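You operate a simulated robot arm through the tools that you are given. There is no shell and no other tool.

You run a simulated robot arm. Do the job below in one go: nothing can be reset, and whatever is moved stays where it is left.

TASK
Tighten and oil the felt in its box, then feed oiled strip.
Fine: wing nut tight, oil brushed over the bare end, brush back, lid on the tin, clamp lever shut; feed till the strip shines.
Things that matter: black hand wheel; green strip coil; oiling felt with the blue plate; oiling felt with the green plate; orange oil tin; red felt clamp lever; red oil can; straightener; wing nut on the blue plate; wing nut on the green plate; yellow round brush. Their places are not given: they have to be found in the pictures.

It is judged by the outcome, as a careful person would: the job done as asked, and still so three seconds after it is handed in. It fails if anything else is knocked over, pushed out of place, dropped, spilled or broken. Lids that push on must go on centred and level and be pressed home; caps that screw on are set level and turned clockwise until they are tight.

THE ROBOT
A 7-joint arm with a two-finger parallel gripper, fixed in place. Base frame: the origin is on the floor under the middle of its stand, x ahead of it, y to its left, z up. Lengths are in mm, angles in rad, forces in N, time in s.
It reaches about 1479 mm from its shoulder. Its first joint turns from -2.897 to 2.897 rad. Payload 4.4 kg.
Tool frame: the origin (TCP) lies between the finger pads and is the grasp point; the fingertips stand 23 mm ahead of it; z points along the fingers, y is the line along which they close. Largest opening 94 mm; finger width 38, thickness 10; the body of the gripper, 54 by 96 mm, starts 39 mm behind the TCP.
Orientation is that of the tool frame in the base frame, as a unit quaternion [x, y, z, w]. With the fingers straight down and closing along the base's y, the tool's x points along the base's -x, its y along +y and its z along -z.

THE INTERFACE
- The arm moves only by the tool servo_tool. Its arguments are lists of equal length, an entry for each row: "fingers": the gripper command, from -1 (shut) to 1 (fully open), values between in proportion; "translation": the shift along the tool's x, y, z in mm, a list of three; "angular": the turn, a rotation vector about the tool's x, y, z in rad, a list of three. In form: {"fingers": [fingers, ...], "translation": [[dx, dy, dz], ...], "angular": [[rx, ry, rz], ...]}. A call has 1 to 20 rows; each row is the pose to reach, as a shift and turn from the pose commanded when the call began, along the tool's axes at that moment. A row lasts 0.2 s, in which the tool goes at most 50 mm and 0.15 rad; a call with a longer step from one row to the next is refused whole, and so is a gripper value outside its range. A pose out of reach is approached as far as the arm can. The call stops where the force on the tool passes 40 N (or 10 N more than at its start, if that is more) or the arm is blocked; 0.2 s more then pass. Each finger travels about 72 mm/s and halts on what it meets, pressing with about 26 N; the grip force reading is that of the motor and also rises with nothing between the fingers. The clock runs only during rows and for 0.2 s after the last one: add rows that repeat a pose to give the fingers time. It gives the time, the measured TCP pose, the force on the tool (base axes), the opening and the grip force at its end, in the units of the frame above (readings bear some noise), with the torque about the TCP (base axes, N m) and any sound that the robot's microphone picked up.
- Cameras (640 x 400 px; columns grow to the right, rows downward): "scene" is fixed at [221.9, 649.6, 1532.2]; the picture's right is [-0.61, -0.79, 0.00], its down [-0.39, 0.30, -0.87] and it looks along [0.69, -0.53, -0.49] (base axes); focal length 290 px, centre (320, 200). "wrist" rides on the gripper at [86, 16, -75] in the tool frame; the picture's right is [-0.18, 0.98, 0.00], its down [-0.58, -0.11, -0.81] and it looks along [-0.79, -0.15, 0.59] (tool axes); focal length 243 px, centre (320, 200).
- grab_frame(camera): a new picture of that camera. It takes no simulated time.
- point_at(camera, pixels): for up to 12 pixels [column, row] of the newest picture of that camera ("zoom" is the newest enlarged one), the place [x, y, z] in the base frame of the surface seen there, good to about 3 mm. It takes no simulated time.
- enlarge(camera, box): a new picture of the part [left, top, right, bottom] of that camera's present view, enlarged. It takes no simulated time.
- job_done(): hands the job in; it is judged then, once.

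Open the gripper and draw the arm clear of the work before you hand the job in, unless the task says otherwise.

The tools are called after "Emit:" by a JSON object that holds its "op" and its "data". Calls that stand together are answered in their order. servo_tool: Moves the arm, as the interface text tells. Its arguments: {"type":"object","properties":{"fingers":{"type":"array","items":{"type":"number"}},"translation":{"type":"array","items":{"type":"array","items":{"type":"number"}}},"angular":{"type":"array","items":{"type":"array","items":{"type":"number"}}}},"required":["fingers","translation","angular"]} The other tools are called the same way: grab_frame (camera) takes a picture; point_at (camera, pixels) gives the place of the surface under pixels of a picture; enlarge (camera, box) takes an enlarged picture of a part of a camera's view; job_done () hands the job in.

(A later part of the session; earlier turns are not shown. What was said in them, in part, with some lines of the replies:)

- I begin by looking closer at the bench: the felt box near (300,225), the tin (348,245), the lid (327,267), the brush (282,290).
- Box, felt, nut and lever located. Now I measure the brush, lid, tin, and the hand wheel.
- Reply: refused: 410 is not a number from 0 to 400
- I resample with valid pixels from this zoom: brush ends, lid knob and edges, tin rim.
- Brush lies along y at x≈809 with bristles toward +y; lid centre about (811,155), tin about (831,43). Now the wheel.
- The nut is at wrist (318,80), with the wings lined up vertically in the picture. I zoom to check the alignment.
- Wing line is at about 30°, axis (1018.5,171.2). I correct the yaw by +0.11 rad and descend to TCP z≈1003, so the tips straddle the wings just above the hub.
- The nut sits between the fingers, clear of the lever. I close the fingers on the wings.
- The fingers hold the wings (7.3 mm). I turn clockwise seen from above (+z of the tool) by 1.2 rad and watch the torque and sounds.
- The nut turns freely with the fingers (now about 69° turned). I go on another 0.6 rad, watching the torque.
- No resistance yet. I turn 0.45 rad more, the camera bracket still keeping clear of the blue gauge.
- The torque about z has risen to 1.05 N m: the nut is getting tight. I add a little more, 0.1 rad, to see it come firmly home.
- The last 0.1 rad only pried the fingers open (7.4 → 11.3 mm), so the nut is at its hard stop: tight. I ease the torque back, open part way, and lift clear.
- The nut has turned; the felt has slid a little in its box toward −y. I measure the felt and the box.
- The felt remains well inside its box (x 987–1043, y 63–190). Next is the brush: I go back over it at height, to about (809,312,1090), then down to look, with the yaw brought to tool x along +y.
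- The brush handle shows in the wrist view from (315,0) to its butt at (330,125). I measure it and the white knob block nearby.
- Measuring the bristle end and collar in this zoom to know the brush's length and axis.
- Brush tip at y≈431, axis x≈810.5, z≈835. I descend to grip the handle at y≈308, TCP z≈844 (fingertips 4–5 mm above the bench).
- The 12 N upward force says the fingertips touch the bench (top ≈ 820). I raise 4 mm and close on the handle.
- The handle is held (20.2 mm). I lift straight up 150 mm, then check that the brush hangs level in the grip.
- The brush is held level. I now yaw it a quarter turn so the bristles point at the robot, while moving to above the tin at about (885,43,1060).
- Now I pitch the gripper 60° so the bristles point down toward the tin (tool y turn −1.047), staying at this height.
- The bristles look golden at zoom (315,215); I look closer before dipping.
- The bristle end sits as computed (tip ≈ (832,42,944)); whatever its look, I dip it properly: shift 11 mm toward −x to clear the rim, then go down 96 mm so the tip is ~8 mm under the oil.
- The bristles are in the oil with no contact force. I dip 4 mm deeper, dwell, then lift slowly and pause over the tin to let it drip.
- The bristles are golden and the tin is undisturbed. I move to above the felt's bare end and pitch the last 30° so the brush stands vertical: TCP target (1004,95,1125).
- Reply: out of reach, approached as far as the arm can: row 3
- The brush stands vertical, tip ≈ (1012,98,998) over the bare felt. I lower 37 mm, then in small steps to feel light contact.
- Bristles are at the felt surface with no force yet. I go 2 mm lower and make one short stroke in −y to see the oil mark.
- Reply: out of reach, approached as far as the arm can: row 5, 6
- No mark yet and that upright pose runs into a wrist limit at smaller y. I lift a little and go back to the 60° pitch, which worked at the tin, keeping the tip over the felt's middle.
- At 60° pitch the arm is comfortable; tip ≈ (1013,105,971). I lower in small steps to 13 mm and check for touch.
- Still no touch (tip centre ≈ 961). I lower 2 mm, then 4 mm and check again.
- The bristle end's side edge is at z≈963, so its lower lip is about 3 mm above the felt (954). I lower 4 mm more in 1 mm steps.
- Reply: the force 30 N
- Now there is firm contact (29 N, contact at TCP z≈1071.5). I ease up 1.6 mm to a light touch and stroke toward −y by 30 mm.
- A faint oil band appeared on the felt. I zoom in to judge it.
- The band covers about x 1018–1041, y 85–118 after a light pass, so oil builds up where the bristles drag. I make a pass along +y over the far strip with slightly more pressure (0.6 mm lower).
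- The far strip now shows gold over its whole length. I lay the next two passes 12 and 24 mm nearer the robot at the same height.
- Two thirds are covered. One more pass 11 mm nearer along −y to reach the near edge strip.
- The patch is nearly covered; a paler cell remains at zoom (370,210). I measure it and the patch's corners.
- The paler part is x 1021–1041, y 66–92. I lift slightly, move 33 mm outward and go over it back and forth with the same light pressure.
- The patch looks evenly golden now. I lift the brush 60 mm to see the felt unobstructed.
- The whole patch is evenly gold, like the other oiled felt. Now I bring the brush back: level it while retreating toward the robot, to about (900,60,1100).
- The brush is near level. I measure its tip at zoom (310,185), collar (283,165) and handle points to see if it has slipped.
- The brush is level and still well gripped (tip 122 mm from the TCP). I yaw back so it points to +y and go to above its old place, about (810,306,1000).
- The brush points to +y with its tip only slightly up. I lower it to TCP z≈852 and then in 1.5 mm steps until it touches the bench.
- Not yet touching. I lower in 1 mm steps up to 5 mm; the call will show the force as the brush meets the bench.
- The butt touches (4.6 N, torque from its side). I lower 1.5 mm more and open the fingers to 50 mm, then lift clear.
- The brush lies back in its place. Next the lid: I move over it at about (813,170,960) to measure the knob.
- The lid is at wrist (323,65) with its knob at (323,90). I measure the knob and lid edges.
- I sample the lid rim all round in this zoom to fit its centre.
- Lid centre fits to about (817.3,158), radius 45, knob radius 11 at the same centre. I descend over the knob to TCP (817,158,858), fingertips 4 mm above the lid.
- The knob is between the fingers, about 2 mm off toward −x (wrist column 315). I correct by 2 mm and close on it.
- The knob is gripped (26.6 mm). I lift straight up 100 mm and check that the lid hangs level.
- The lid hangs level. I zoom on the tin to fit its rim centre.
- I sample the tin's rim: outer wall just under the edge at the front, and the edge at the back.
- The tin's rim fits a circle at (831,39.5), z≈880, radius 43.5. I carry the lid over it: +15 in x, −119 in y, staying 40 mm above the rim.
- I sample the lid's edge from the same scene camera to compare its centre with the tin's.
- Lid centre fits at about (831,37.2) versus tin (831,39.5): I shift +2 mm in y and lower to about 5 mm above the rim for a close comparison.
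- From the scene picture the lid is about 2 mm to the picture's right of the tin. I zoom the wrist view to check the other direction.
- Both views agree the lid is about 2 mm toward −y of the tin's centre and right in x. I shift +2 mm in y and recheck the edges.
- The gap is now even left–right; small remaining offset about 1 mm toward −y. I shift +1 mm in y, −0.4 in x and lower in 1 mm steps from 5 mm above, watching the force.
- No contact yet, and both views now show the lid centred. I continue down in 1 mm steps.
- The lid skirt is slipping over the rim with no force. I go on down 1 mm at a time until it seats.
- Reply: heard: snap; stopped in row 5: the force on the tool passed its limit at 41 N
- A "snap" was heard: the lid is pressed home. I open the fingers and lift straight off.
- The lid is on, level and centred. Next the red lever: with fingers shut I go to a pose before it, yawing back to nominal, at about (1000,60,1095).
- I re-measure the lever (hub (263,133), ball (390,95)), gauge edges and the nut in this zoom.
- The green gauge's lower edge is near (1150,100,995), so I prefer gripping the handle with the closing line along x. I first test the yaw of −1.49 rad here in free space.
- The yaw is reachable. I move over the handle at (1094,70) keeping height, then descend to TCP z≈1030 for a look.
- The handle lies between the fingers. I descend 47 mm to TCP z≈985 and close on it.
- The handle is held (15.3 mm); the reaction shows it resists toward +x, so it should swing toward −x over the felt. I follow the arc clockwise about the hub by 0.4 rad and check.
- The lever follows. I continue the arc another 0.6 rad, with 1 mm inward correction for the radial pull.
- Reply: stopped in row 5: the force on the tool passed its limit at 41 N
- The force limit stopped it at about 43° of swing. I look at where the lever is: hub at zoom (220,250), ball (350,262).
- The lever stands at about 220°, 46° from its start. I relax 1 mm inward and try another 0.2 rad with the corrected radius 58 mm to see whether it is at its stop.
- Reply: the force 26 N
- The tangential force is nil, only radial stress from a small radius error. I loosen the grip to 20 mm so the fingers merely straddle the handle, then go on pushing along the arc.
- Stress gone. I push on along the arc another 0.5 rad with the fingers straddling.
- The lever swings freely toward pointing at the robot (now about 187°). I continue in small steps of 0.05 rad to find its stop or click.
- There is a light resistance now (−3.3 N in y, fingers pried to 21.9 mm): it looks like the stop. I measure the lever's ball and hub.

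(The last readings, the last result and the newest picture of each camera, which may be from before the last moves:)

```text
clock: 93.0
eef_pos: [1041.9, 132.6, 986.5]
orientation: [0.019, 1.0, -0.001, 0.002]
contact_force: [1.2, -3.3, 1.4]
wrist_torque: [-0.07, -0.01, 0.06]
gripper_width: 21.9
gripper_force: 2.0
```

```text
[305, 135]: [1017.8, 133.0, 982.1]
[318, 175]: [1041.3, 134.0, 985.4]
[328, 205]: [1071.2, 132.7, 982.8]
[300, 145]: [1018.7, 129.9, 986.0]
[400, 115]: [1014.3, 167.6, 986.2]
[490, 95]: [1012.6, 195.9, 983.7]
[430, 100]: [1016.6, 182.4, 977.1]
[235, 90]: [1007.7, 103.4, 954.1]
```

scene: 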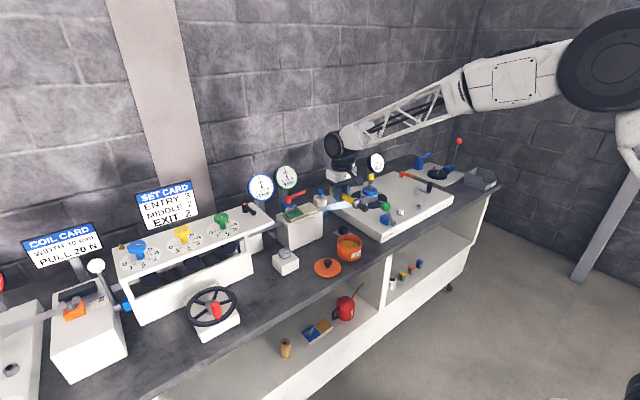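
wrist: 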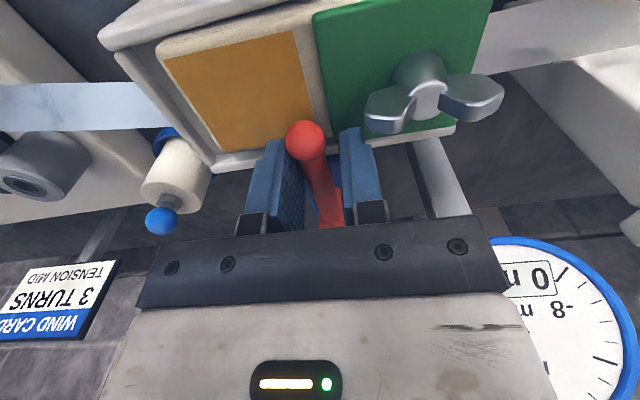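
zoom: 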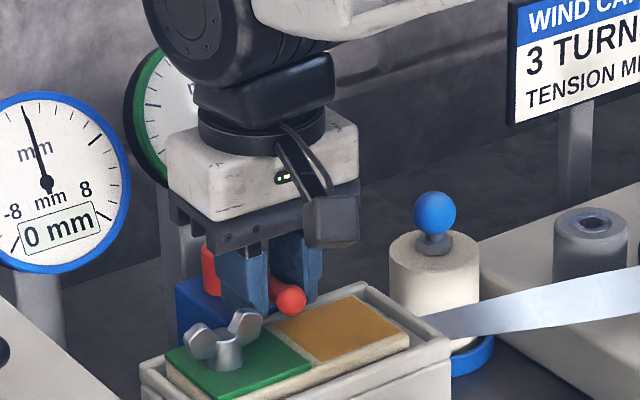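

The handle now points straight at the robot, 180°, across the felt. I close on it and press 0.06 rad further to be sure it is at its stop.

Emit:
{"op": "servo_tool", "data": {"fingers": [-1, -1, -1, -1, -1], "translation": [[0, 0, 0], [0, 0, 0], [0, 1.5, 0], [-0.1, 3, 0], [-0.1, 3, 0]], "angular": [[0, 0, 0], [0, 0, 0], [0, 0, 0], [0, 0, 0.03], [0, 0, 0.03]]}}

Emit:
{"op": "grab_frame", "data": {"camera": "wrist"}}

```text
clock: 93.9
eef_pos: [1041.8, 133.3, 986.2]
orientation: [0.022, 1.0, -0.001, 0.002]
contact_force: [-10.1, -11.9, 3.7]
wrist_torque: [-0.05, 0.05, 1.14]
gripper_width: 15.6
gripper_force: 44.7
stopped in row 4: the force on the tool passed its limit at 42 N (the readings are from after the stop); the commanded pose is now the measured one
```

```text
taken
```

wrist: 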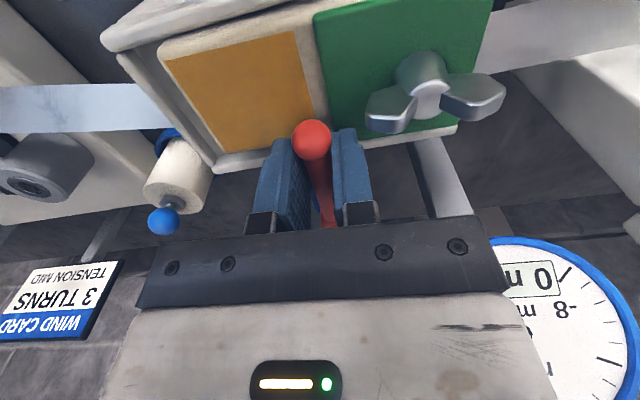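

A firm stop: the lever is fully swung. I open the fingers a little (24 mm) and lift straight up, clear of the nut and gauges.

Emit:
{"op": "servo_tool", "data": {"fingers": [-0.8, -0.49, -0.49, -0.49, -0.49, -0.49, -0.49], "translation": [[0, 0, 0], [0, 0, 0], [0, -1, 0], [0, -1, -20], [0, -1, -60], [0, -1, -105], [0, -1, -105]], "angular": [[0, 0, 0], [0, 0, 0], [0, 0, 0], [0, 0, 0], [0, 0, 0], [0, 0, 0], [0, 0, 0]]}}

Emit:
{"op": "enlarge", "data": {"camera": "scene", "box": [255, 180, 335, 230]}}

Emit:
{"op": "grab_frame", "data": {"camera": "scene"}}

```text
clock: 95.5
eef_pos: [1041.0, 133.9, 1091.7]
orientation: [0.021, 1.0, 0.001, 0.002]
contact_force: [-0.2, -0.5, -0.6]
wrist_torque: [0.01, -0.02, -0.01]
gripper_width: 24.0
gripper_force: 0.0
```

```text
8.00 times, centred on (295, 205) of scene
```

zoom: 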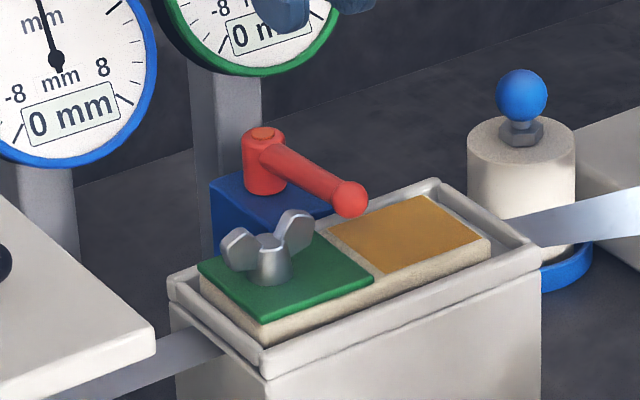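

```text
taken
```

scene: 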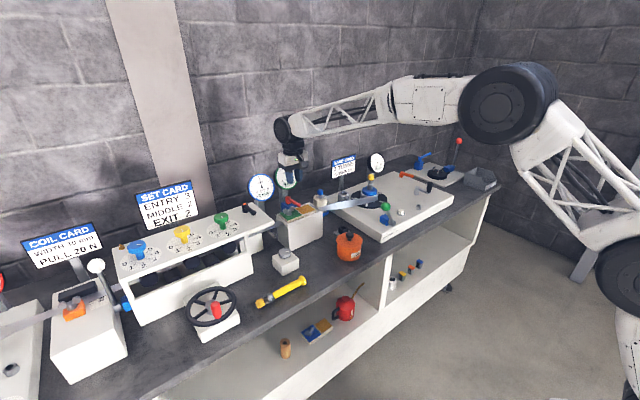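

The lever now lies shut across the felt. Before feeding I record how the strip looks now and study the hand wheel.

Emit:
{"op": "enlarge", "data": {"camera": "scene", "box": [310, 170, 406, 230]}}

Emit:
{"op": "enlarge", "data": {"camera": "scene", "box": [170, 275, 250, 345]}}

```text
6.67 times, centred on (358, 200) of scene
```

zoom: 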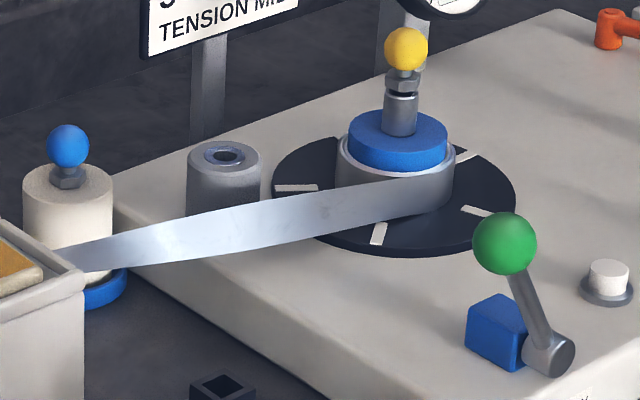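

```text
5.71 times, centred on (210, 310) of scene
```

zoom: 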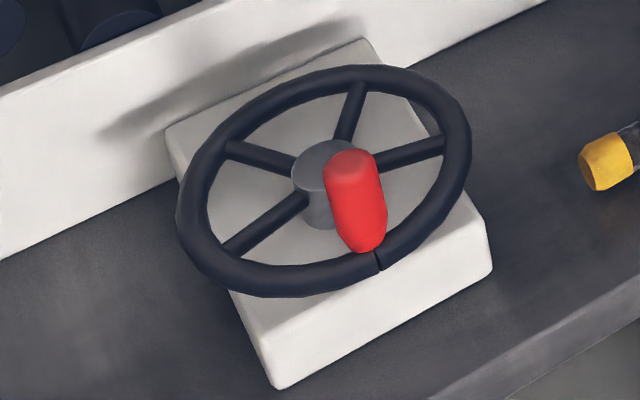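

I measure the red knob (top (350,165), side (360,215)), the wheel rim and hub.

Emit:
{"op": "point_at", "data": {"camera": "zoom", "pixels": [[350, 160], [335, 165], [368, 165], [358, 215], [345, 215], [380, 215], [365, 245], [325, 152], [190, 200], [460, 130], [340, 75], [280, 285]]}}

Emit:
{"op": "point_at", "data": {"camera": "zoom", "pixels": [[430, 90], [466, 165], [430, 225], [380, 258], [340, 280], [230, 275], [195, 240], [210, 155], [250, 110], [390, 73], [310, 180], [315, 215]]}}

```text
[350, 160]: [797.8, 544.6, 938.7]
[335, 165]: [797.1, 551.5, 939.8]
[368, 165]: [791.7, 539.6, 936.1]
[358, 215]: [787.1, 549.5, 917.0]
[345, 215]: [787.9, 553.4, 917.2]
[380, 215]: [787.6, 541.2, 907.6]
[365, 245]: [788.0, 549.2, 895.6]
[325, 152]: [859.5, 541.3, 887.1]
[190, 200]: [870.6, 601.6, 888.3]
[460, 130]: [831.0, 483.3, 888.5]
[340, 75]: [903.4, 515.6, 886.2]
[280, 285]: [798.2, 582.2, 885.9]
```

```text
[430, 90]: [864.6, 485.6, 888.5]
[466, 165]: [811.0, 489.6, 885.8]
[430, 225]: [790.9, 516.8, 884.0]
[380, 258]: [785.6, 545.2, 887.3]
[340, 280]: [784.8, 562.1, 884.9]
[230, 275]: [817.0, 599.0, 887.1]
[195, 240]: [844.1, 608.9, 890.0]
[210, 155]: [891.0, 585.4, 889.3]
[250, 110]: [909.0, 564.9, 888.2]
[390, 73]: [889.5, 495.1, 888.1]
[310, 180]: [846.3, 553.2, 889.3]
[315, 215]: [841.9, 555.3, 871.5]
```

Wheel centre ≈ (847.5,545.5), knob ≈ (797,545.5), z 893–939. I check how near the straightener's housing stands.

Emit:
{"op": "point_at", "data": {"camera": "scene", "pixels": [[135, 325], [200, 295], [250, 272], [250, 250], [180, 290], [135, 295], [130, 285], [160, 270], [200, 258], [240, 243], [120, 275], [180, 240]]}}

Emit:
{"op": "enlarge", "data": {"camera": "scene", "box": [100, 200, 280, 340]}}

```text
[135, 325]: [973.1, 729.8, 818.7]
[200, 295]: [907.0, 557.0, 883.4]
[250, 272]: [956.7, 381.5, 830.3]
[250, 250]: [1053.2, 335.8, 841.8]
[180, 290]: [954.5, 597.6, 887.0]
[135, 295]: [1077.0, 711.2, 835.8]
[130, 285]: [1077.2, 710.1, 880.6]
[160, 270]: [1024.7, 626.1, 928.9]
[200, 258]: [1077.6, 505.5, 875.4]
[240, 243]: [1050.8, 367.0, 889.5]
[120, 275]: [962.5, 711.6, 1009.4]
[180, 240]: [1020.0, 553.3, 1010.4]
```

```text
2.86 times, centred on (190, 270) of scene
```

zoom: 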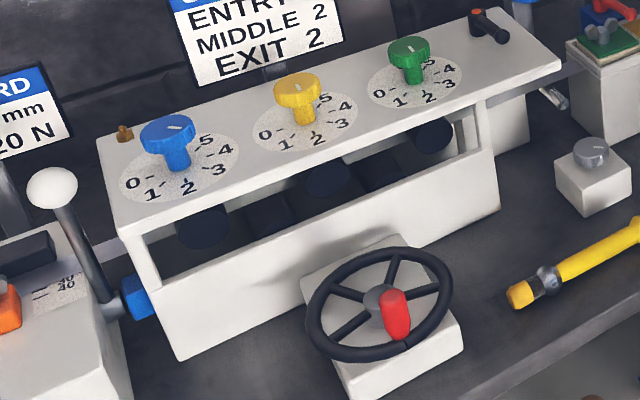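

The housing front is at x≈957, so nominal yaw (body ±27 mm in x) keeps clear while the knob circles (x up to 898). I travel back and over to above the knob at about (797,545,1030).

Emit:
{"op": "servo_tool", "data": {"fingers": [0, 0, 0, 0, 0, 0, 0, 0, 0, 0, 0, 0, 0, 0, 0], "translation": [[40, 5, 0], [80, 15, 0], [120, 30, 0], [160, 60, 0], [195, 95, 0], [220, 130, 0], [240, 170, 0], [250, 210, 0], [256, 250, 0], [261, 290, 0], [261, 330, 0], [261, 370, 0], [261, 401, 20], [261, 401, 60], [261, 401, 60]], "angular": [[0, 0, -0.02], [0, 0, -0.042], [0, 0, -0.042], [0, 0, -0.042], [0, 0, -0.042], [0, 0, -0.042], [0, 0, -0.042], [0, 0, -0.042], [0, 0, -0.042], [0, 0, -0.042], [0, 0, -0.042], [0, 0, -0.042], [0, 0, -0.042], [0, 0, -0.042], [0, 0, -0.042]]}}

Emit:
{"op": "grab_frame", "data": {"camera": "wrist"}}

Emit:
{"op": "grab_frame", "data": {"camera": "scene"}}

```text
clock: 98.7
eef_pos: [796.7, 543.8, 1030.9]
orientation: [0.001, 1.0, 0.001, 0.002]
contact_force: [-0.8, 0.8, 0.5]
wrist_torque: [-0.02, 0.01, -0.01]
gripper_width: 46.9
gripper_force: 0.1
```

```text
taken
```

wrist: 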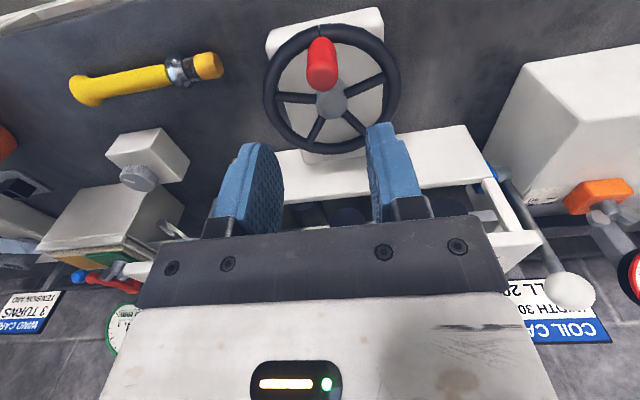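

```text
taken
```

scene: 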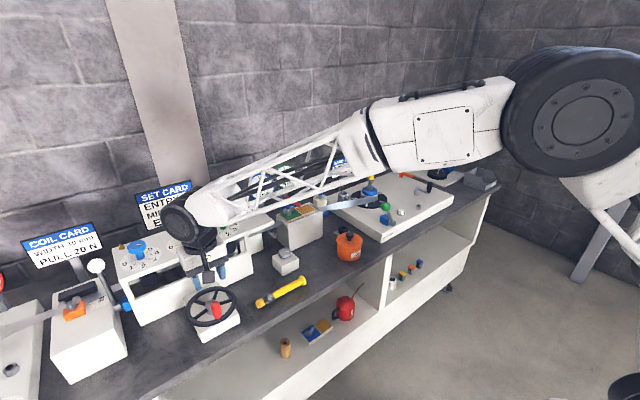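

The wheel and knob show at wrist (330,90) and (322,65). I measure the knob from here.

Emit:
{"op": "enlarge", "data": {"camera": "wrist", "box": [250, 0, 410, 160]}}

Emit:
{"op": "point_at", "data": {"camera": "wrist", "pixels": [[322, 78], [308, 75], [336, 75], [322, 45], [312, 45], [333, 45], [322, 60], [332, 102], [270, 95], [395, 85], [320, 25], [340, 148]]}}

```text
2.50 times, centred on (330, 80) of wrist
```

zoom: 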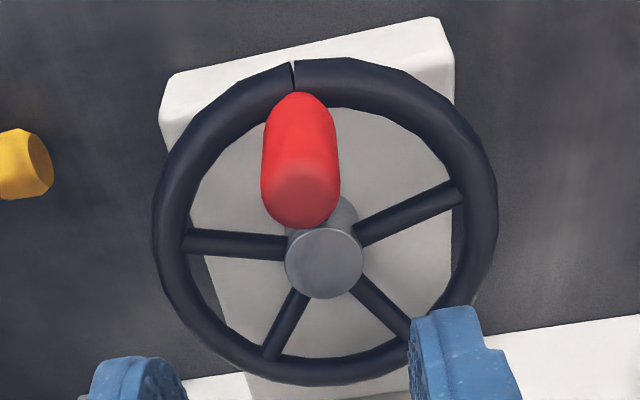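

```text
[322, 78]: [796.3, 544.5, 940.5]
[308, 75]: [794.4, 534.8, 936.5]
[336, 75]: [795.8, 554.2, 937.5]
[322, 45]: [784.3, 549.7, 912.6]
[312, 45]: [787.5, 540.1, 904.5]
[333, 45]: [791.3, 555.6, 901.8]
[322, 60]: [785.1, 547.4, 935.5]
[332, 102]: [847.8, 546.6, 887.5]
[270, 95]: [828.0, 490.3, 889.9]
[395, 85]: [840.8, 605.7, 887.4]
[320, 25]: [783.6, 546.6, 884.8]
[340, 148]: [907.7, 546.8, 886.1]
```

Knob centre ≈ (796.5,545), radius ≈ 11.5, top 940; wheel centre ≈ (847.6,546). I descend to TCP z≈932 and close on the knob.

Emit:
{"op": "servo_tool", "data": {"fingers": [0, 0, 0, 0, -1, -1, -1, -1], "translation": [[0, 1.2, 35], [0, 1.2, 70], [0, 1.2, 95], [0, 1.2, 99], [0, 1.2, 99], [0, 1.2, 99], [0, 1.2, 99], [0, 1.2, 99]], "angular": [[0, 0, 0], [0, 0, 0], [0, 0, 0], [0, 0, 0], [0, 0, 0], [0, 0, 0], [0, 0, 0], [0, 0, 0]]}}

Emit:
{"op": "grab_frame", "data": {"camera": "wrist"}}

Emit:
{"op": "enlarge", "data": {"camera": "scene", "box": [160, 240, 272, 340]}}

```text
clock: 100.5
eef_pos: [797.8, 544.6, 930.9]
orientation: [0.001, 1.0, 0.0, 0.002]
contact_force: [-2.4, 0.9, -5.9]
wrist_torque: [0.24, -0.45, 0.03]
gripper_width: 22.2
gripper_force: 44.8
```

```text
taken
```

wrist: 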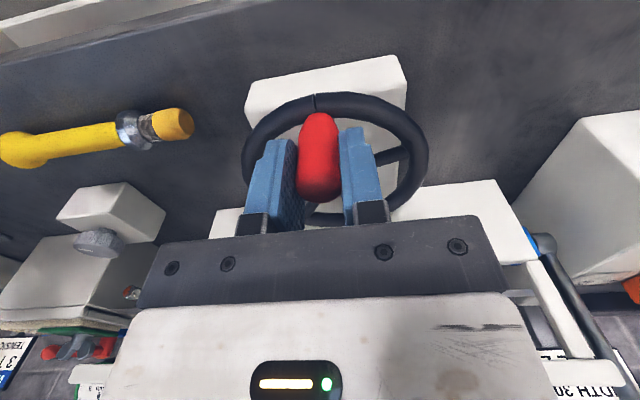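

```text
4.00 times, centred on (216, 290) of scene
```

zoom: 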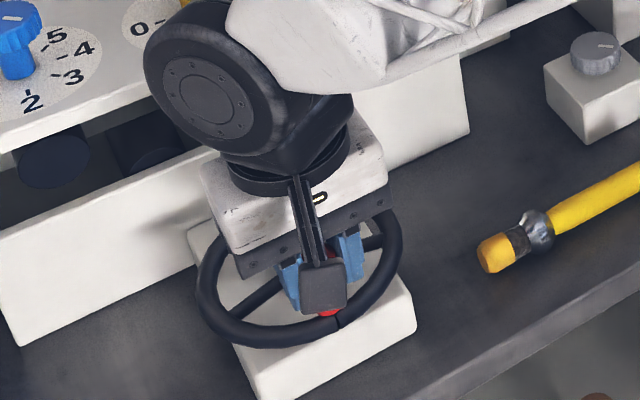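

The knob is held (22.2 mm). I try a small clockwise turn (0.5 rad, knob toward +y) with constant hand orientation, and then look at the strip.

Emit:
{"op": "servo_tool", "data": {"fingers": [-1, -1, -1, -1, -1, -1], "translation": [[-0.25, 5.04, 0], [-1, 10, 0], [-2.3, 14.9, 0], [-4, 19.7, 0], [-6.2, 24.2, 0], [-6.2, 24.2, 0]], "angular": [[0, 0, 0], [0, 0, 0], [0, 0, 0], [0, 0, 0], [0, 0, 0], [0, 0, 0]]}}

Emit:
{"op": "grab_frame", "data": {"camera": "wrist"}}

Emit:
{"op": "enlarge", "data": {"camera": "scene", "box": [310, 170, 406, 230]}}

Emit:
{"op": "enlarge", "data": {"camera": "scene", "box": [160, 240, 272, 340]}}

```text
clock: 100.9
eef_pos: [796.2, 545.8, 929.9]
orientation: [0.001, 1.0, -0.001, 0.0]
contact_force: [-7.3, -12.3, 8.1]
wrist_torque: [0.7, 0.33, 0.24]
gripper_width: 22.0
gripper_force: 45.5
stopped in row 1: the force on the tool passed its limit at 52 N (the readings are from after the stop); the commanded pose is now the measured one
```

```text
taken
```

wrist: 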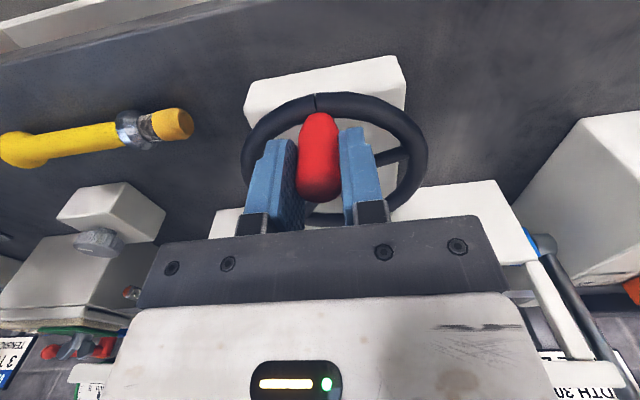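

```text
6.67 times, centred on (358, 200) of scene
```

zoom: 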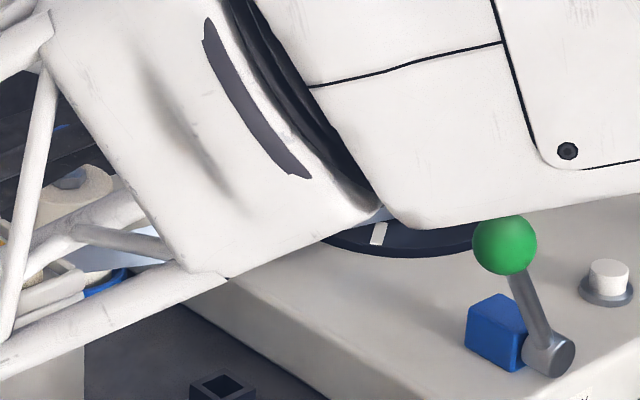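

```text
4.00 times, centred on (216, 290) of scene
```

zoom: 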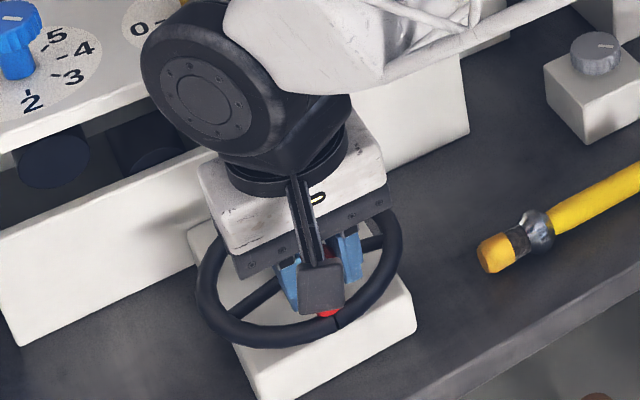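

Clockwise is blocked at once (52 N for 5 mm). I try the other way, counterclockwise (knob toward −y), gently.

Emit:
{"op": "servo_tool", "data": {"fingers": [-1, -1, -1, -1, -1, -1], "translation": [[0, -2, 0], [-0.2, -4, 0], [-0.4, -6, 0], [-0.7, -8, 0], [-1, -10, 0], [-1, -10, 0]], "angular": [[0, 0, 0], [0, 0, 0], [0, 0, 0], [0, 0, 0], [0, 0, 0], [0, 0, 0]]}}

Emit:
{"op": "grab_frame", "data": {"camera": "wrist"}}

```text
clock: 102.3
eef_pos: [799.4, 534.7, 930.4]
orientation: [0.002, 1.0, -0.002, 0.001]
contact_force: [-11.2, 6.0, 12.4]
wrist_torque: [0.74, 0.61, 0.41]
gripper_width: 22.5
gripper_force: 44.3
```

```text
taken
```

wrist: 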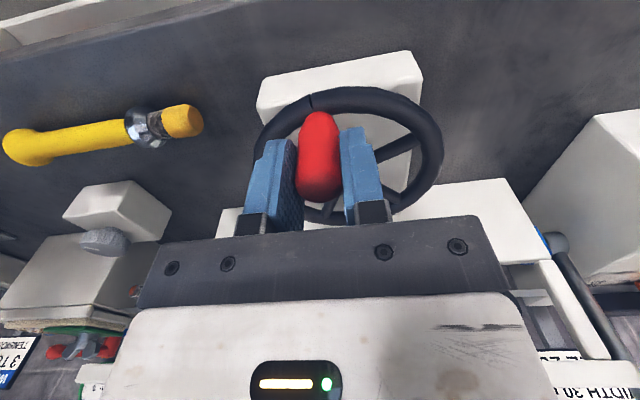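

Counterclockwise it turns freely, so that is the feeding way. I follow the circle about (848,546) with radius 51.5 for 1 rad more and check.

Emit:
{"op": "servo_tool", "data": {"fingers": [-1, -1, -1, -1, -1, -1], "translation": [[-3.3, -9.8, -0.5], [-8.3, -18.8, -0.5], [-14.9, -26.7, -0.5], [-22.9, -33.1, -0.5], [-32.1, -37.8, -0.5], [-32.1, -37.8, -0.5]], "angular": [[0, 0, 0], [0, 0, 0], [0, 0, 0], [0, 0, 0], [0, 0, 0], [0, 0, 0]]}}

Emit:
{"op": "grab_frame", "data": {"camera": "wrist"}}

Emit:
{"op": "grab_frame", "data": {"camera": "scene"}}

```text
clock: 103.7
eef_pos: [830.9, 496.6, 930.6]
orientation: [0.002, 1.0, -0.001, 0.0]
contact_force: [-4.2, 0.2, -14.5]
wrist_torque: [0.87, 0.0, 0.18]
gripper_width: 22.4
gripper_force: 45.4
```

```text
taken
```

wrist: 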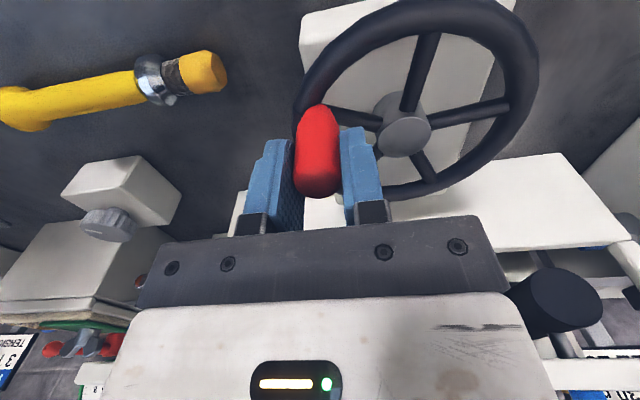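

```text
taken
```

scene: 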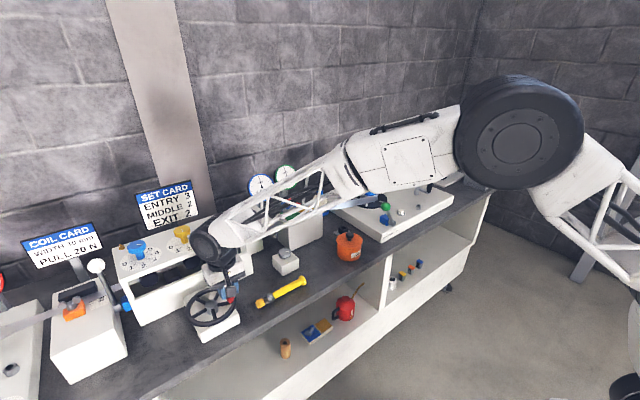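

The wheel turned about 65° in all and the forces stay small. I continue the circle around the far side, another 2.9 rad.

Emit:
{"op": "servo_tool", "data": {"fingers": [-1, -1, -1, -1, -1, -1, -1, -1, -1, -1, -1, -1, -1, -1, -1, -1], "translation": [[-9.9, -2.8, 0.4], [-20.2, -3.5, 0.4], [-30.4, -2.2, 0.4], [-40.1, 1.1, 0.4], [-49, 6.3, 0.4], [-56.7, 13.2, 0.4], [-62.8, 21.4, 0.4], [-67.2, 30.7, 0.4], [-69.7, 40.7, 0.4], [-70.1, 50.9, 0.4], [-68.5, 61.1, 0.4], [-64.9, 70.7, 0.4], [-59.5, 79.5, 0.4], [-52.4, 86.9, 0.4], [-44, 92.8, 0.4], [-44, 92.8, 0.4]], "angular": [[0, 0, 0], [0, 0, 0], [0, 0, 0], [0, 0, 0], [0, 0, 0], [0, 0, 0], [0, 0, 0], [0, 0, 0], [0, 0, 0], [0, 0, 0], [0, 0, 0], [0, 0, 0], [0, 0, 0], [0, 0, 0], [0, 0, 0], [0, 0, 0]]}}

Emit:
{"op": "grab_frame", "data": {"camera": "wrist"}}

Emit:
{"op": "grab_frame", "data": {"camera": "scene"}}

```text
clock: 104.3
eef_pos: [851.8, 491.9, 930.4]
orientation: [0.003, 1.0, -0.003, 0.0]
contact_force: [2.9, -8.9, 2.4]
wrist_torque: [0.74, 0.22, -0.16]
gripper_width: 22.8
gripper_force: 45.1
stopped in row 3: the force on the tool passed its limit at 73 N (the readings are from after the stop); the commanded pose is now the measured one
```

```text
taken
```

wrist: 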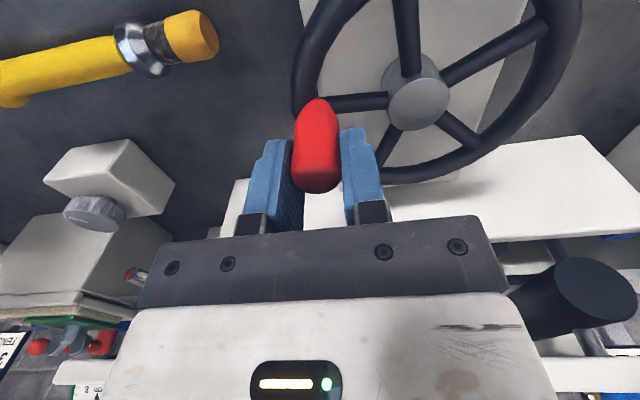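

```text
taken
```

scene: 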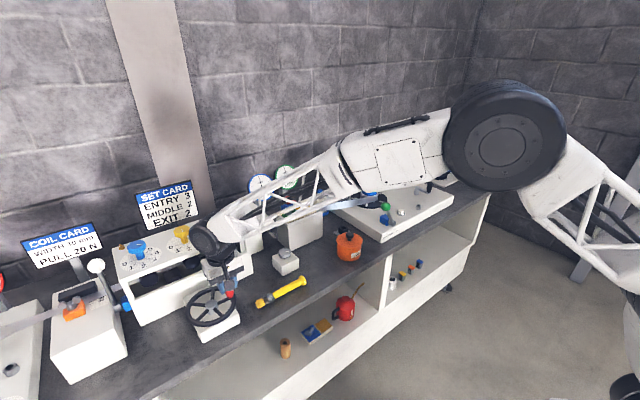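

It stopped by force (73 N), the pull being outward: my circle centre is a bit off. I re-measure hub and knob from this view.

Emit:
{"op": "point_at", "data": {"camera": "wrist", "pixels": [[418, 104], [395, 95], [440, 110], [415, 82], [420, 122], [320, 160], [303, 150], [318, 185], [430, 100], [408, 108]]}}

Emit:
{"op": "enlarge", "data": {"camera": "scene", "box": [165, 265, 261, 345]}}

```text
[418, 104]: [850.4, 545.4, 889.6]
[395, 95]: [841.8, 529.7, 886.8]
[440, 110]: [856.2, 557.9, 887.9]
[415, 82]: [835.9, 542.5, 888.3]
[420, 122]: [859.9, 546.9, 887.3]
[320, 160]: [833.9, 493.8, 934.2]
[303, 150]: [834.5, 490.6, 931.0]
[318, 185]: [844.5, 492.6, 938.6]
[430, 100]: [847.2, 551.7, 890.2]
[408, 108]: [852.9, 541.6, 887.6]
```

```text
5.00 times, centred on (213, 305) of scene
```

zoom: 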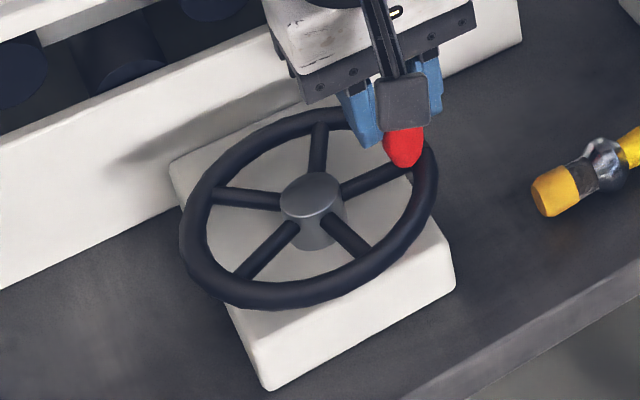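

The knob has slid 6 mm along the pads; wheel now at about 267° (87° turned). Before going on I look at the strip near the box and the gauges for any change.

Emit:
{"op": "enlarge", "data": {"camera": "scene", "box": [250, 170, 400, 250]}}

Emit:
{"op": "enlarge", "data": {"camera": "wrist", "box": [0, 280, 160, 400]}}

Emit:
{"op": "enlarge", "data": {"camera": "scene", "box": [0, 220, 160, 400]}}

```text
4.27 times, centred on (325, 210) of scene
```

zoom: 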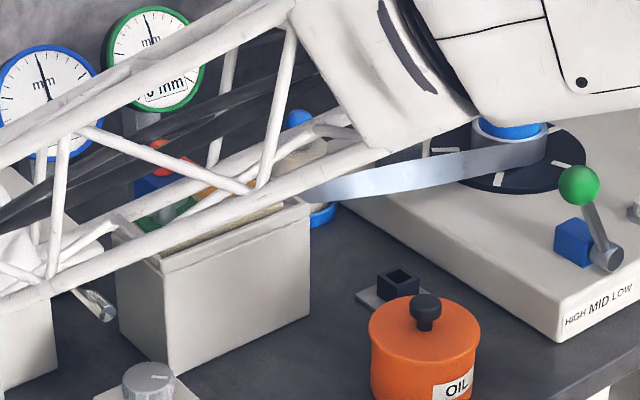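

```text
3.33 times, centred on (80, 340) of wrist
```

zoom: 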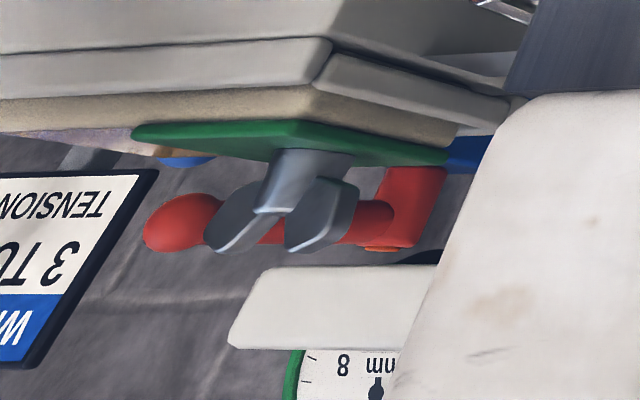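

```text
2.22 times, centred on (80, 310) of scene
```

zoom: 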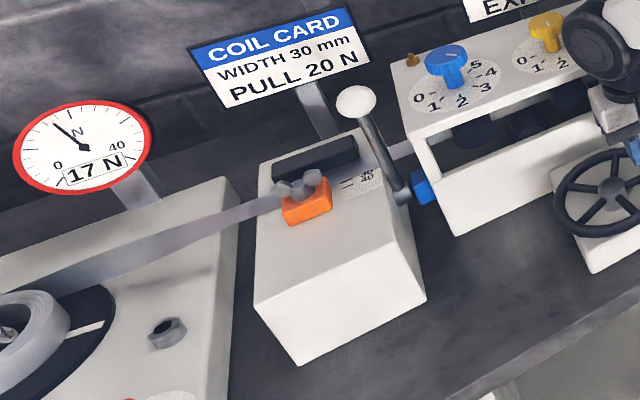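

The strip shows little change yet. I regrip so the closing line is tangential: open, centre on the knob (846,493), yaw +1.57 in place around it, and close again.

Emit:
{"op": "servo_tool", "data": {"fingers": [-0.3, 0.3, 0.3, 0.3, 0.3, 0.3, 0.3, 0.3, 0.3, 0.3, 0.3, 0.3, 0.3, 0.3, 0.3], "translation": [[0, 0, 0], [0, 0, 0], [5.8, 1, 0], [5.8, 1, 0], [5.8, 1, 0], [5.8, 1, 0], [5.8, 1, 0], [5.8, 1, 0], [5.8, 1, 0], [5.8, 1, 0], [5.8, 1, 0], [5.8, 1, 0], [5.8, 1, 0], [5.8, 1, 0], [5.8, 1, 0]], "angular": [[0, 0, 0], [0, 0, 0], [0, 0, 0.13], [0, 0, 0.26], [0, 0, 0.39], [0, 0, 0.52], [0, 0, 0.65], [0, 0, 0.78], [0, 0, 0.91], [0, 0, 1.04], [0, 0, 1.17], [0, 0, 1.3], [0, 0, 1.43], [0, 0, 1.54], [0, 0, 1.54]]}}

Emit:
{"op": "grab_frame", "data": {"camera": "wrist"}}

Emit:
{"op": "grab_frame", "data": {"camera": "scene"}}

```text
clock: 107.5
eef_pos: [846.0, 492.3, 931.4]
orientation: [0.698, 0.716, -0.002, 0.001]
contact_force: [0.4, -0.2, 0.3]
wrist_torque: [0.01, 0.04, 0.02]
gripper_width: 61.3
gripper_force: 0.0
```

```text
taken
```

wrist: 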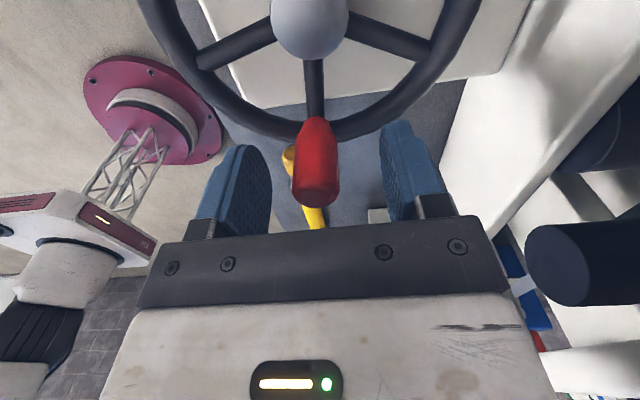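

```text
taken
```

scene: 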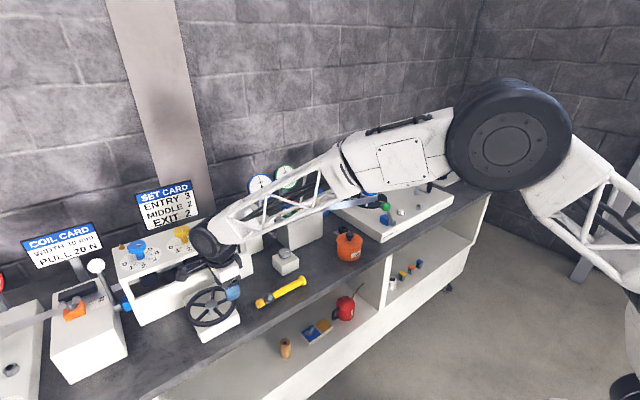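

The knob is now between the fingers at wrist (316,165), hub at (310,20). I measure both again for the circle.

Emit:
{"op": "point_at", "data": {"camera": "wrist", "pixels": [[310, 15], [278, 20], [346, 20], [310, 50], [310, 2], [316, 190], [296, 180], [338, 180], [316, 150], [316, 130], [316, 203], [316, 170]]}}

```text
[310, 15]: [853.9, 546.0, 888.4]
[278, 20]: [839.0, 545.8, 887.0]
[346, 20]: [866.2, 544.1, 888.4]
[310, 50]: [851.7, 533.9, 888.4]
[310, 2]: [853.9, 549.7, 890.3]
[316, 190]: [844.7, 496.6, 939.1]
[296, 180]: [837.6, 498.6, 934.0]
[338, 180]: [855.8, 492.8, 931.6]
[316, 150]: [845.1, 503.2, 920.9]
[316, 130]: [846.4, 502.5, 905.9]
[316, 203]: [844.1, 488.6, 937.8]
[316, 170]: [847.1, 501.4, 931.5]
```

Hub ≈ (850,545), knob ≈ (846.5,491.5), so the radius is about 53.5 mm. I close on the knob and turn 0.42 rad counterclockwise with the hand turning along.

Emit:
{"op": "servo_tool", "data": {"fingers": [-1, -1, -1, -1, -1, -1, -1, -1], "translation": [[0, 0, 0], [0, 0, 0], [0, 0, 0], [0, 0, 0], [-0.2, 7.5, 0], [0.7, 14.9, 0], [2.6, 22.1, 0], [2.6, 22.1, 0]], "angular": [[0, 0, 0], [0, 0, 0], [0, 0, 0], [0, 0, 0], [0, 0, -0.14], [0, 0, -0.28], [0, 0, -0.42], [0, 0, -0.42]]}}

Emit:
{"op": "grab_frame", "data": {"camera": "wrist"}}

```text
clock: 109.3
eef_pos: [868.0, 495.5, 930.8]
orientation: [0.533, 0.846, -0.003, 0.002]
contact_force: [1.1, 5.5, -1.2]
wrist_torque: [0.19, -0.64, -0.16]
gripper_width: 22.6
gripper_force: 44.8
```

```text
taken
```

wrist: 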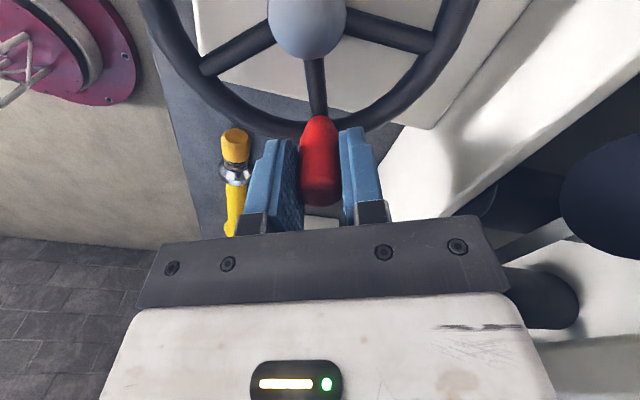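

The wheel turns smoothly now (5 N). Before passing the far side I measure the straightener's front panel edge for clearance.

Emit:
{"op": "enlarge", "data": {"camera": "scene", "box": [110, 220, 190, 290]}}

```text
5.71 times, centred on (150, 255) of scene
```

zoom: 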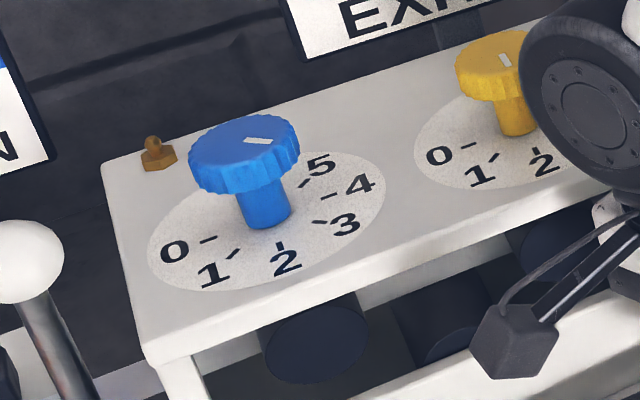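

I measure the panel edge at zoom (150,358), (300,310), (450,248), and the wrist's black housing nearby.

Emit:
{"op": "point_at", "data": {"camera": "zoom", "pixels": [[150, 345], [250, 312], [350, 275], [450, 240], [540, 208], [150, 362], [300, 315], [590, 110], [540, 60], [600, 180], [490, 60], [520, 330]]}}

Emit:
{"op": "grab_frame", "data": {"camera": "scene"}}

```text
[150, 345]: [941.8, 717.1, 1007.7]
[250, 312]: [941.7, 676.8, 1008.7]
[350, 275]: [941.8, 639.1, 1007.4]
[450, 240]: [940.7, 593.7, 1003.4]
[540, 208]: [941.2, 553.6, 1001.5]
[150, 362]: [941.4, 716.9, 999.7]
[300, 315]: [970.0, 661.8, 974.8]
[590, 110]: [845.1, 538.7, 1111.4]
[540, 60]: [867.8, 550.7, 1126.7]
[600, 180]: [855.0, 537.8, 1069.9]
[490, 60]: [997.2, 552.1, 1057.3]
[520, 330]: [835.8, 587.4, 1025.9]
```

```text
taken
```

scene: 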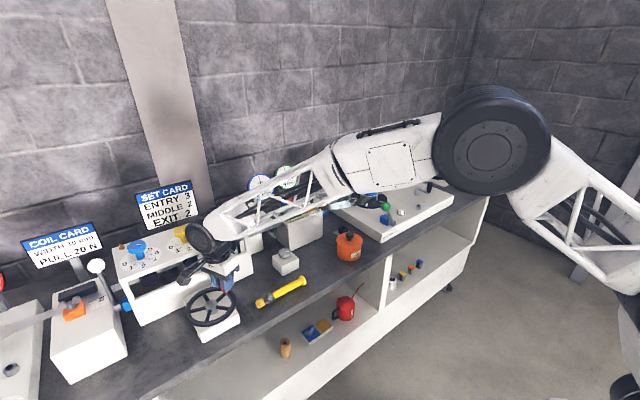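

The panel edge is at x≈941, so turned-in orientations would be tight on the far side. First I check the strip after 110° of turn.

Emit:
{"op": "enlarge", "data": {"camera": "scene", "box": [310, 170, 406, 230]}}

Emit:
{"op": "enlarge", "data": {"camera": "scene", "box": [240, 195, 336, 255]}}

```text
6.67 times, centred on (358, 200) of scene
```

zoom: 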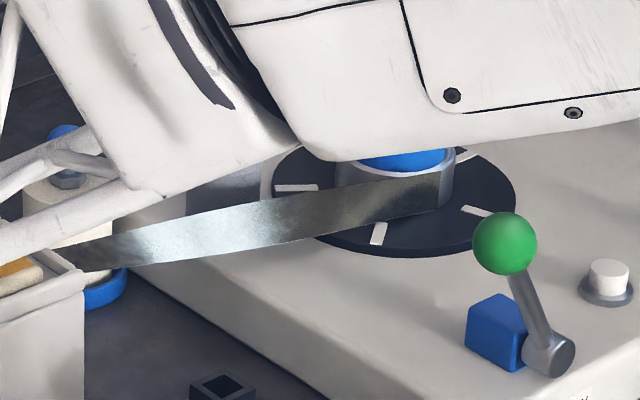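

```text
6.67 times, centred on (288, 225) of scene
```

zoom: 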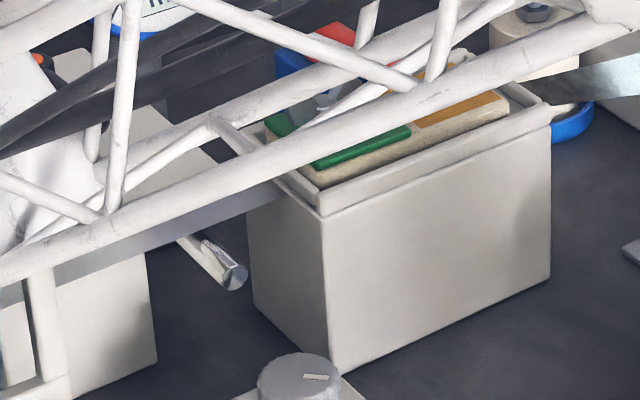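

The strip beyond the box has changed: it is now glossy with sharp reflections. I feed a little more (0.14 rad, still clear of the panel) and compare.

Emit:
{"op": "servo_tool", "data": {"fingers": [-1, -1, -1, -1], "translation": [[-0.1, 3.7, 0], [-0.2, 7.5, 0], [-0.2, 7.5, 0], [-0.2, 7.5, 0]], "angular": [[0, 0, -0.07], [0, 0, -0.14], [0, 0, -0.14], [0, 0, -0.14]]}}

Emit:
{"op": "enlarge", "data": {"camera": "scene", "box": [310, 170, 406, 230]}}

Emit:
{"op": "grab_frame", "data": {"camera": "wrist"}}

```text
clock: 110.3
eef_pos: [876.2, 499.7, 929.6]
orientation: [0.472, 0.881, -0.002, 0.0]
contact_force: [0.2, -2.6, -1.9]
wrist_torque: [0.51, -0.44, 0.07]
gripper_width: 22.0
gripper_force: 45.3
```

```text
6.67 times, centred on (358, 200) of scene
```

zoom: 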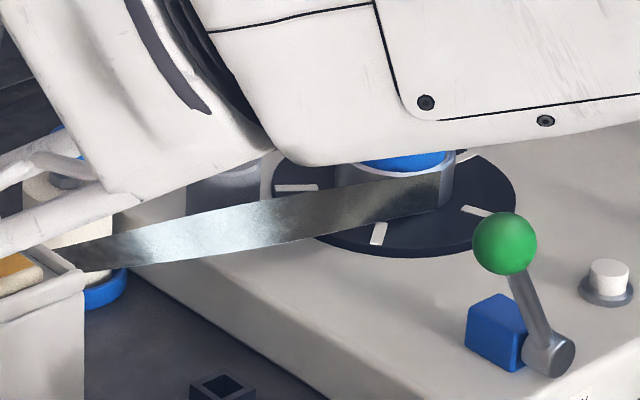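

```text
taken
```

wrist: 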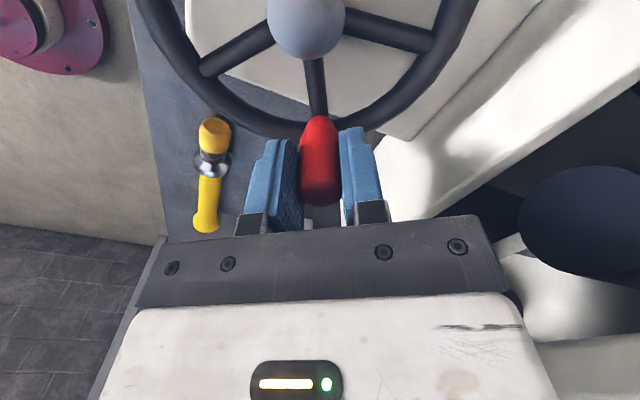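

The gloss is unchanged and even along the whole strip past the box: it shines. I open the fingers and lift straight up off the knob.

Emit:
{"op": "servo_tool", "data": {"fingers": [-0.5, -0.1, -0.1, -0.1, -0.1, -0.1, -0.1, -0.1], "translation": [[0, 0, 0], [0, 0, 0], [0, 0, 0], [0, 0, -15], [0, 0, -35], [0, 0, -60], [0, 0, -90], [0, 0, -90]], "angular": [[0, 0, 0], [0, 0, 0], [0, 0, 0], [0, 0, 0], [0, 0, 0], [0, 0, 0], [0, 0, 0], [0, 0, 0]]}}

Emit:
{"op": "grab_frame", "data": {"camera": "wrist"}}

Emit:
{"op": "grab_frame", "data": {"camera": "scene"}}

```text
clock: 112.2
eef_pos: [875.2, 499.8, 1021.6]
orientation: [0.473, 0.881, -0.002, 0.001]
contact_force: [1.4, 0.1, -0.5]
wrist_torque: [0.0, -0.02, 0.01]
gripper_width: 42.1
gripper_force: 0.0
```

```text
taken
```

wrist: 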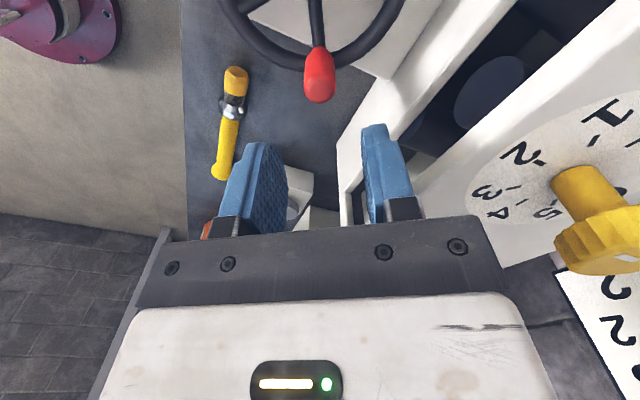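

```text
taken
```

scene: 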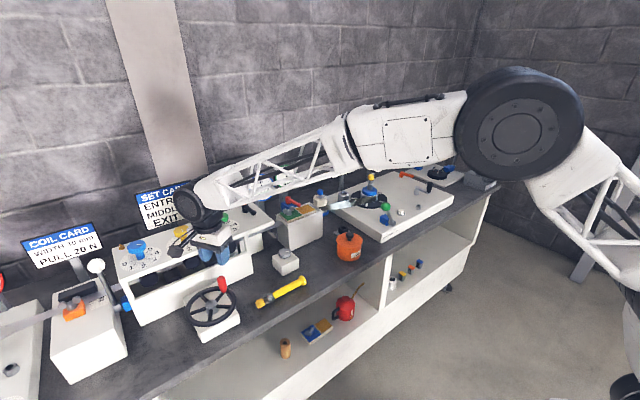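

The work is clear of the hand. I draw the arm back and up to about (640,−60,1330), in nominal orientation, to view everything.

Emit:
{"op": "servo_tool", "data": {"fingers": [0, 0.5, 1, 1, 1, 1, 1, 1, 1, 1, 1, 1, 1, 1, 1, 1, 1, 1, 1], "translation": [[-2.4, -26.6, -21.7], [-4.7, -53.1, -43.3], [-7.1, -79.7, -65], [-9.5, -106.3, -86.7], [-11.8, -132.8, -108.3], [-14.2, -159.4, -130], [-41.1, -188.2, -144.8], [-67.9, -217.1, -159.7], [-94.8, -245.9, -174.5], [-121.6, -274.8, -189.3], [-148.5, -303.6, -204.2], [-175.4, -332.5, -219], [-202.2, -361.3, -233.8], [-229.1, -390.1, -248.7], [-255.9, -419, -263.5], [-282.8, -447.8, -278.3], [-309.6, -476.7, -293.2], [-336.5, -505.5, -308], [-336.5, -505.5, -308]], "angular": [[0, 0, 0], [0, 0, 0], [0, 0, 0], [0, 0, 0], [0, 0, 0], [0, 0, 0], [0, 0, -0.082], [0, 0, -0.164], [0, 0, -0.246], [0, 0, -0.328], [0, 0, -0.41], [0, 0, -0.492], [0, 0, -0.574], [0, 0, -0.656], [0, 0, -0.738], [0, 0, -0.82], [0, 0, -0.902], [0, 0, -0.984], [0, 0, -0.984]]}}

Emit:
{"op": "grab_frame", "data": {"camera": "scene"}}

Emit:
{"op": "enlarge", "data": {"camera": "scene", "box": [250, 170, 410, 270]}}

Emit:
{"op": "enlarge", "data": {"camera": "scene", "box": [170, 240, 330, 340]}}

Emit:
{"op": "enlarge", "data": {"camera": "scene", "box": [265, 185, 329, 225]}}

```text
clock: 116.2
eef_pos: [639.8, -58.1, 1329.4]
orientation: [0.0, 1.0, -0.002, -0.001]
contact_force: [0.5, 0.1, 0.9]
wrist_torque: [-0.04, 0.02, 0.02]
gripper_width: 93.7
gripper_force: 0.0
```

```text
taken
```

scene: 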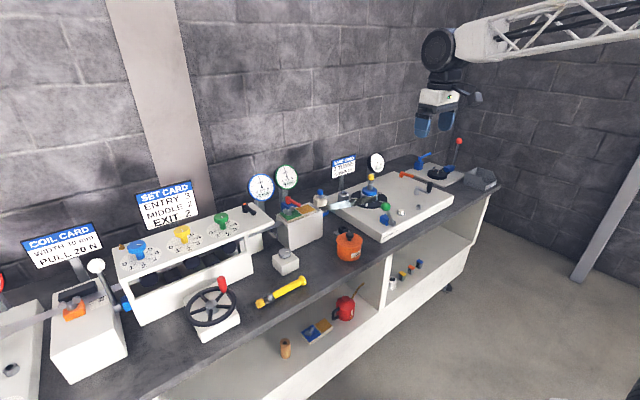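

```text
4.00 times, centred on (330, 220) of scene
```

zoom: 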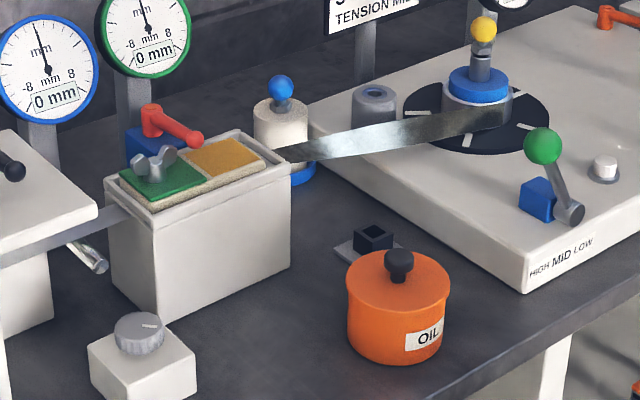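

```text
4.00 times, centred on (250, 290) of scene
```

zoom: 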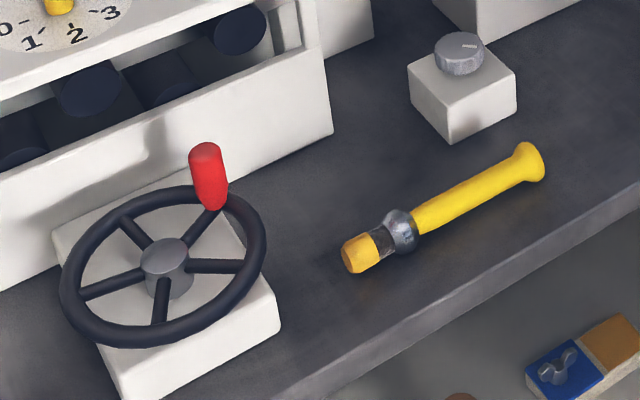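

```text
10.00 times, centred on (297, 205) of scene
```

zoom: 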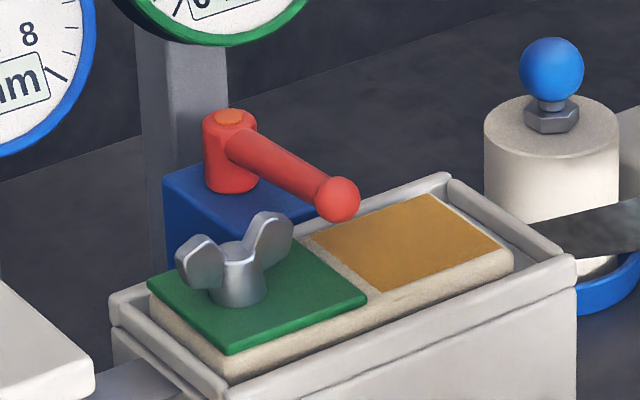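

All shows as asked: nut at its stop, bare end evenly gold, brush back in place, lid snapped on level, lever shut across the felt, strip glossy past the box, and the arm is clear with the gripper open. I hand the job in.

Emit:
{"op": "job_done", "data": {}}

```text
The job is handed in.
```

I've handed the job in. The felt in the box (the green-plated one) is tightened and oiled, and the strip past the box now shines.

- **Wing nut:** turned clockwise about 130° to a hard stop. Beyond that it only pried the fingers open.
- **Oiling:** the bare end is evenly gold, the same as the blue-plated felt on the shelf.
- **Brush:** lying back in its old place on the bench.
- **Tin lid:** centred and level. I heard it snap on.
- **Clamp lever:** swung across the felt to a firm stop. There were no markings; I took that as shut because it resisted the other way.
- **Feed:** the wheel is blocked clockwise, so I fed counterclockwise, about 120°. The strip went glossy after about 110°, and the last bit of turn changed nothing.

The felt slid a few millimetres inside its box while I tightened and brushed it, but stayed well within the walls. Nothing else appeared disturbed in the final pictures. The arm is clear with the gripper open.
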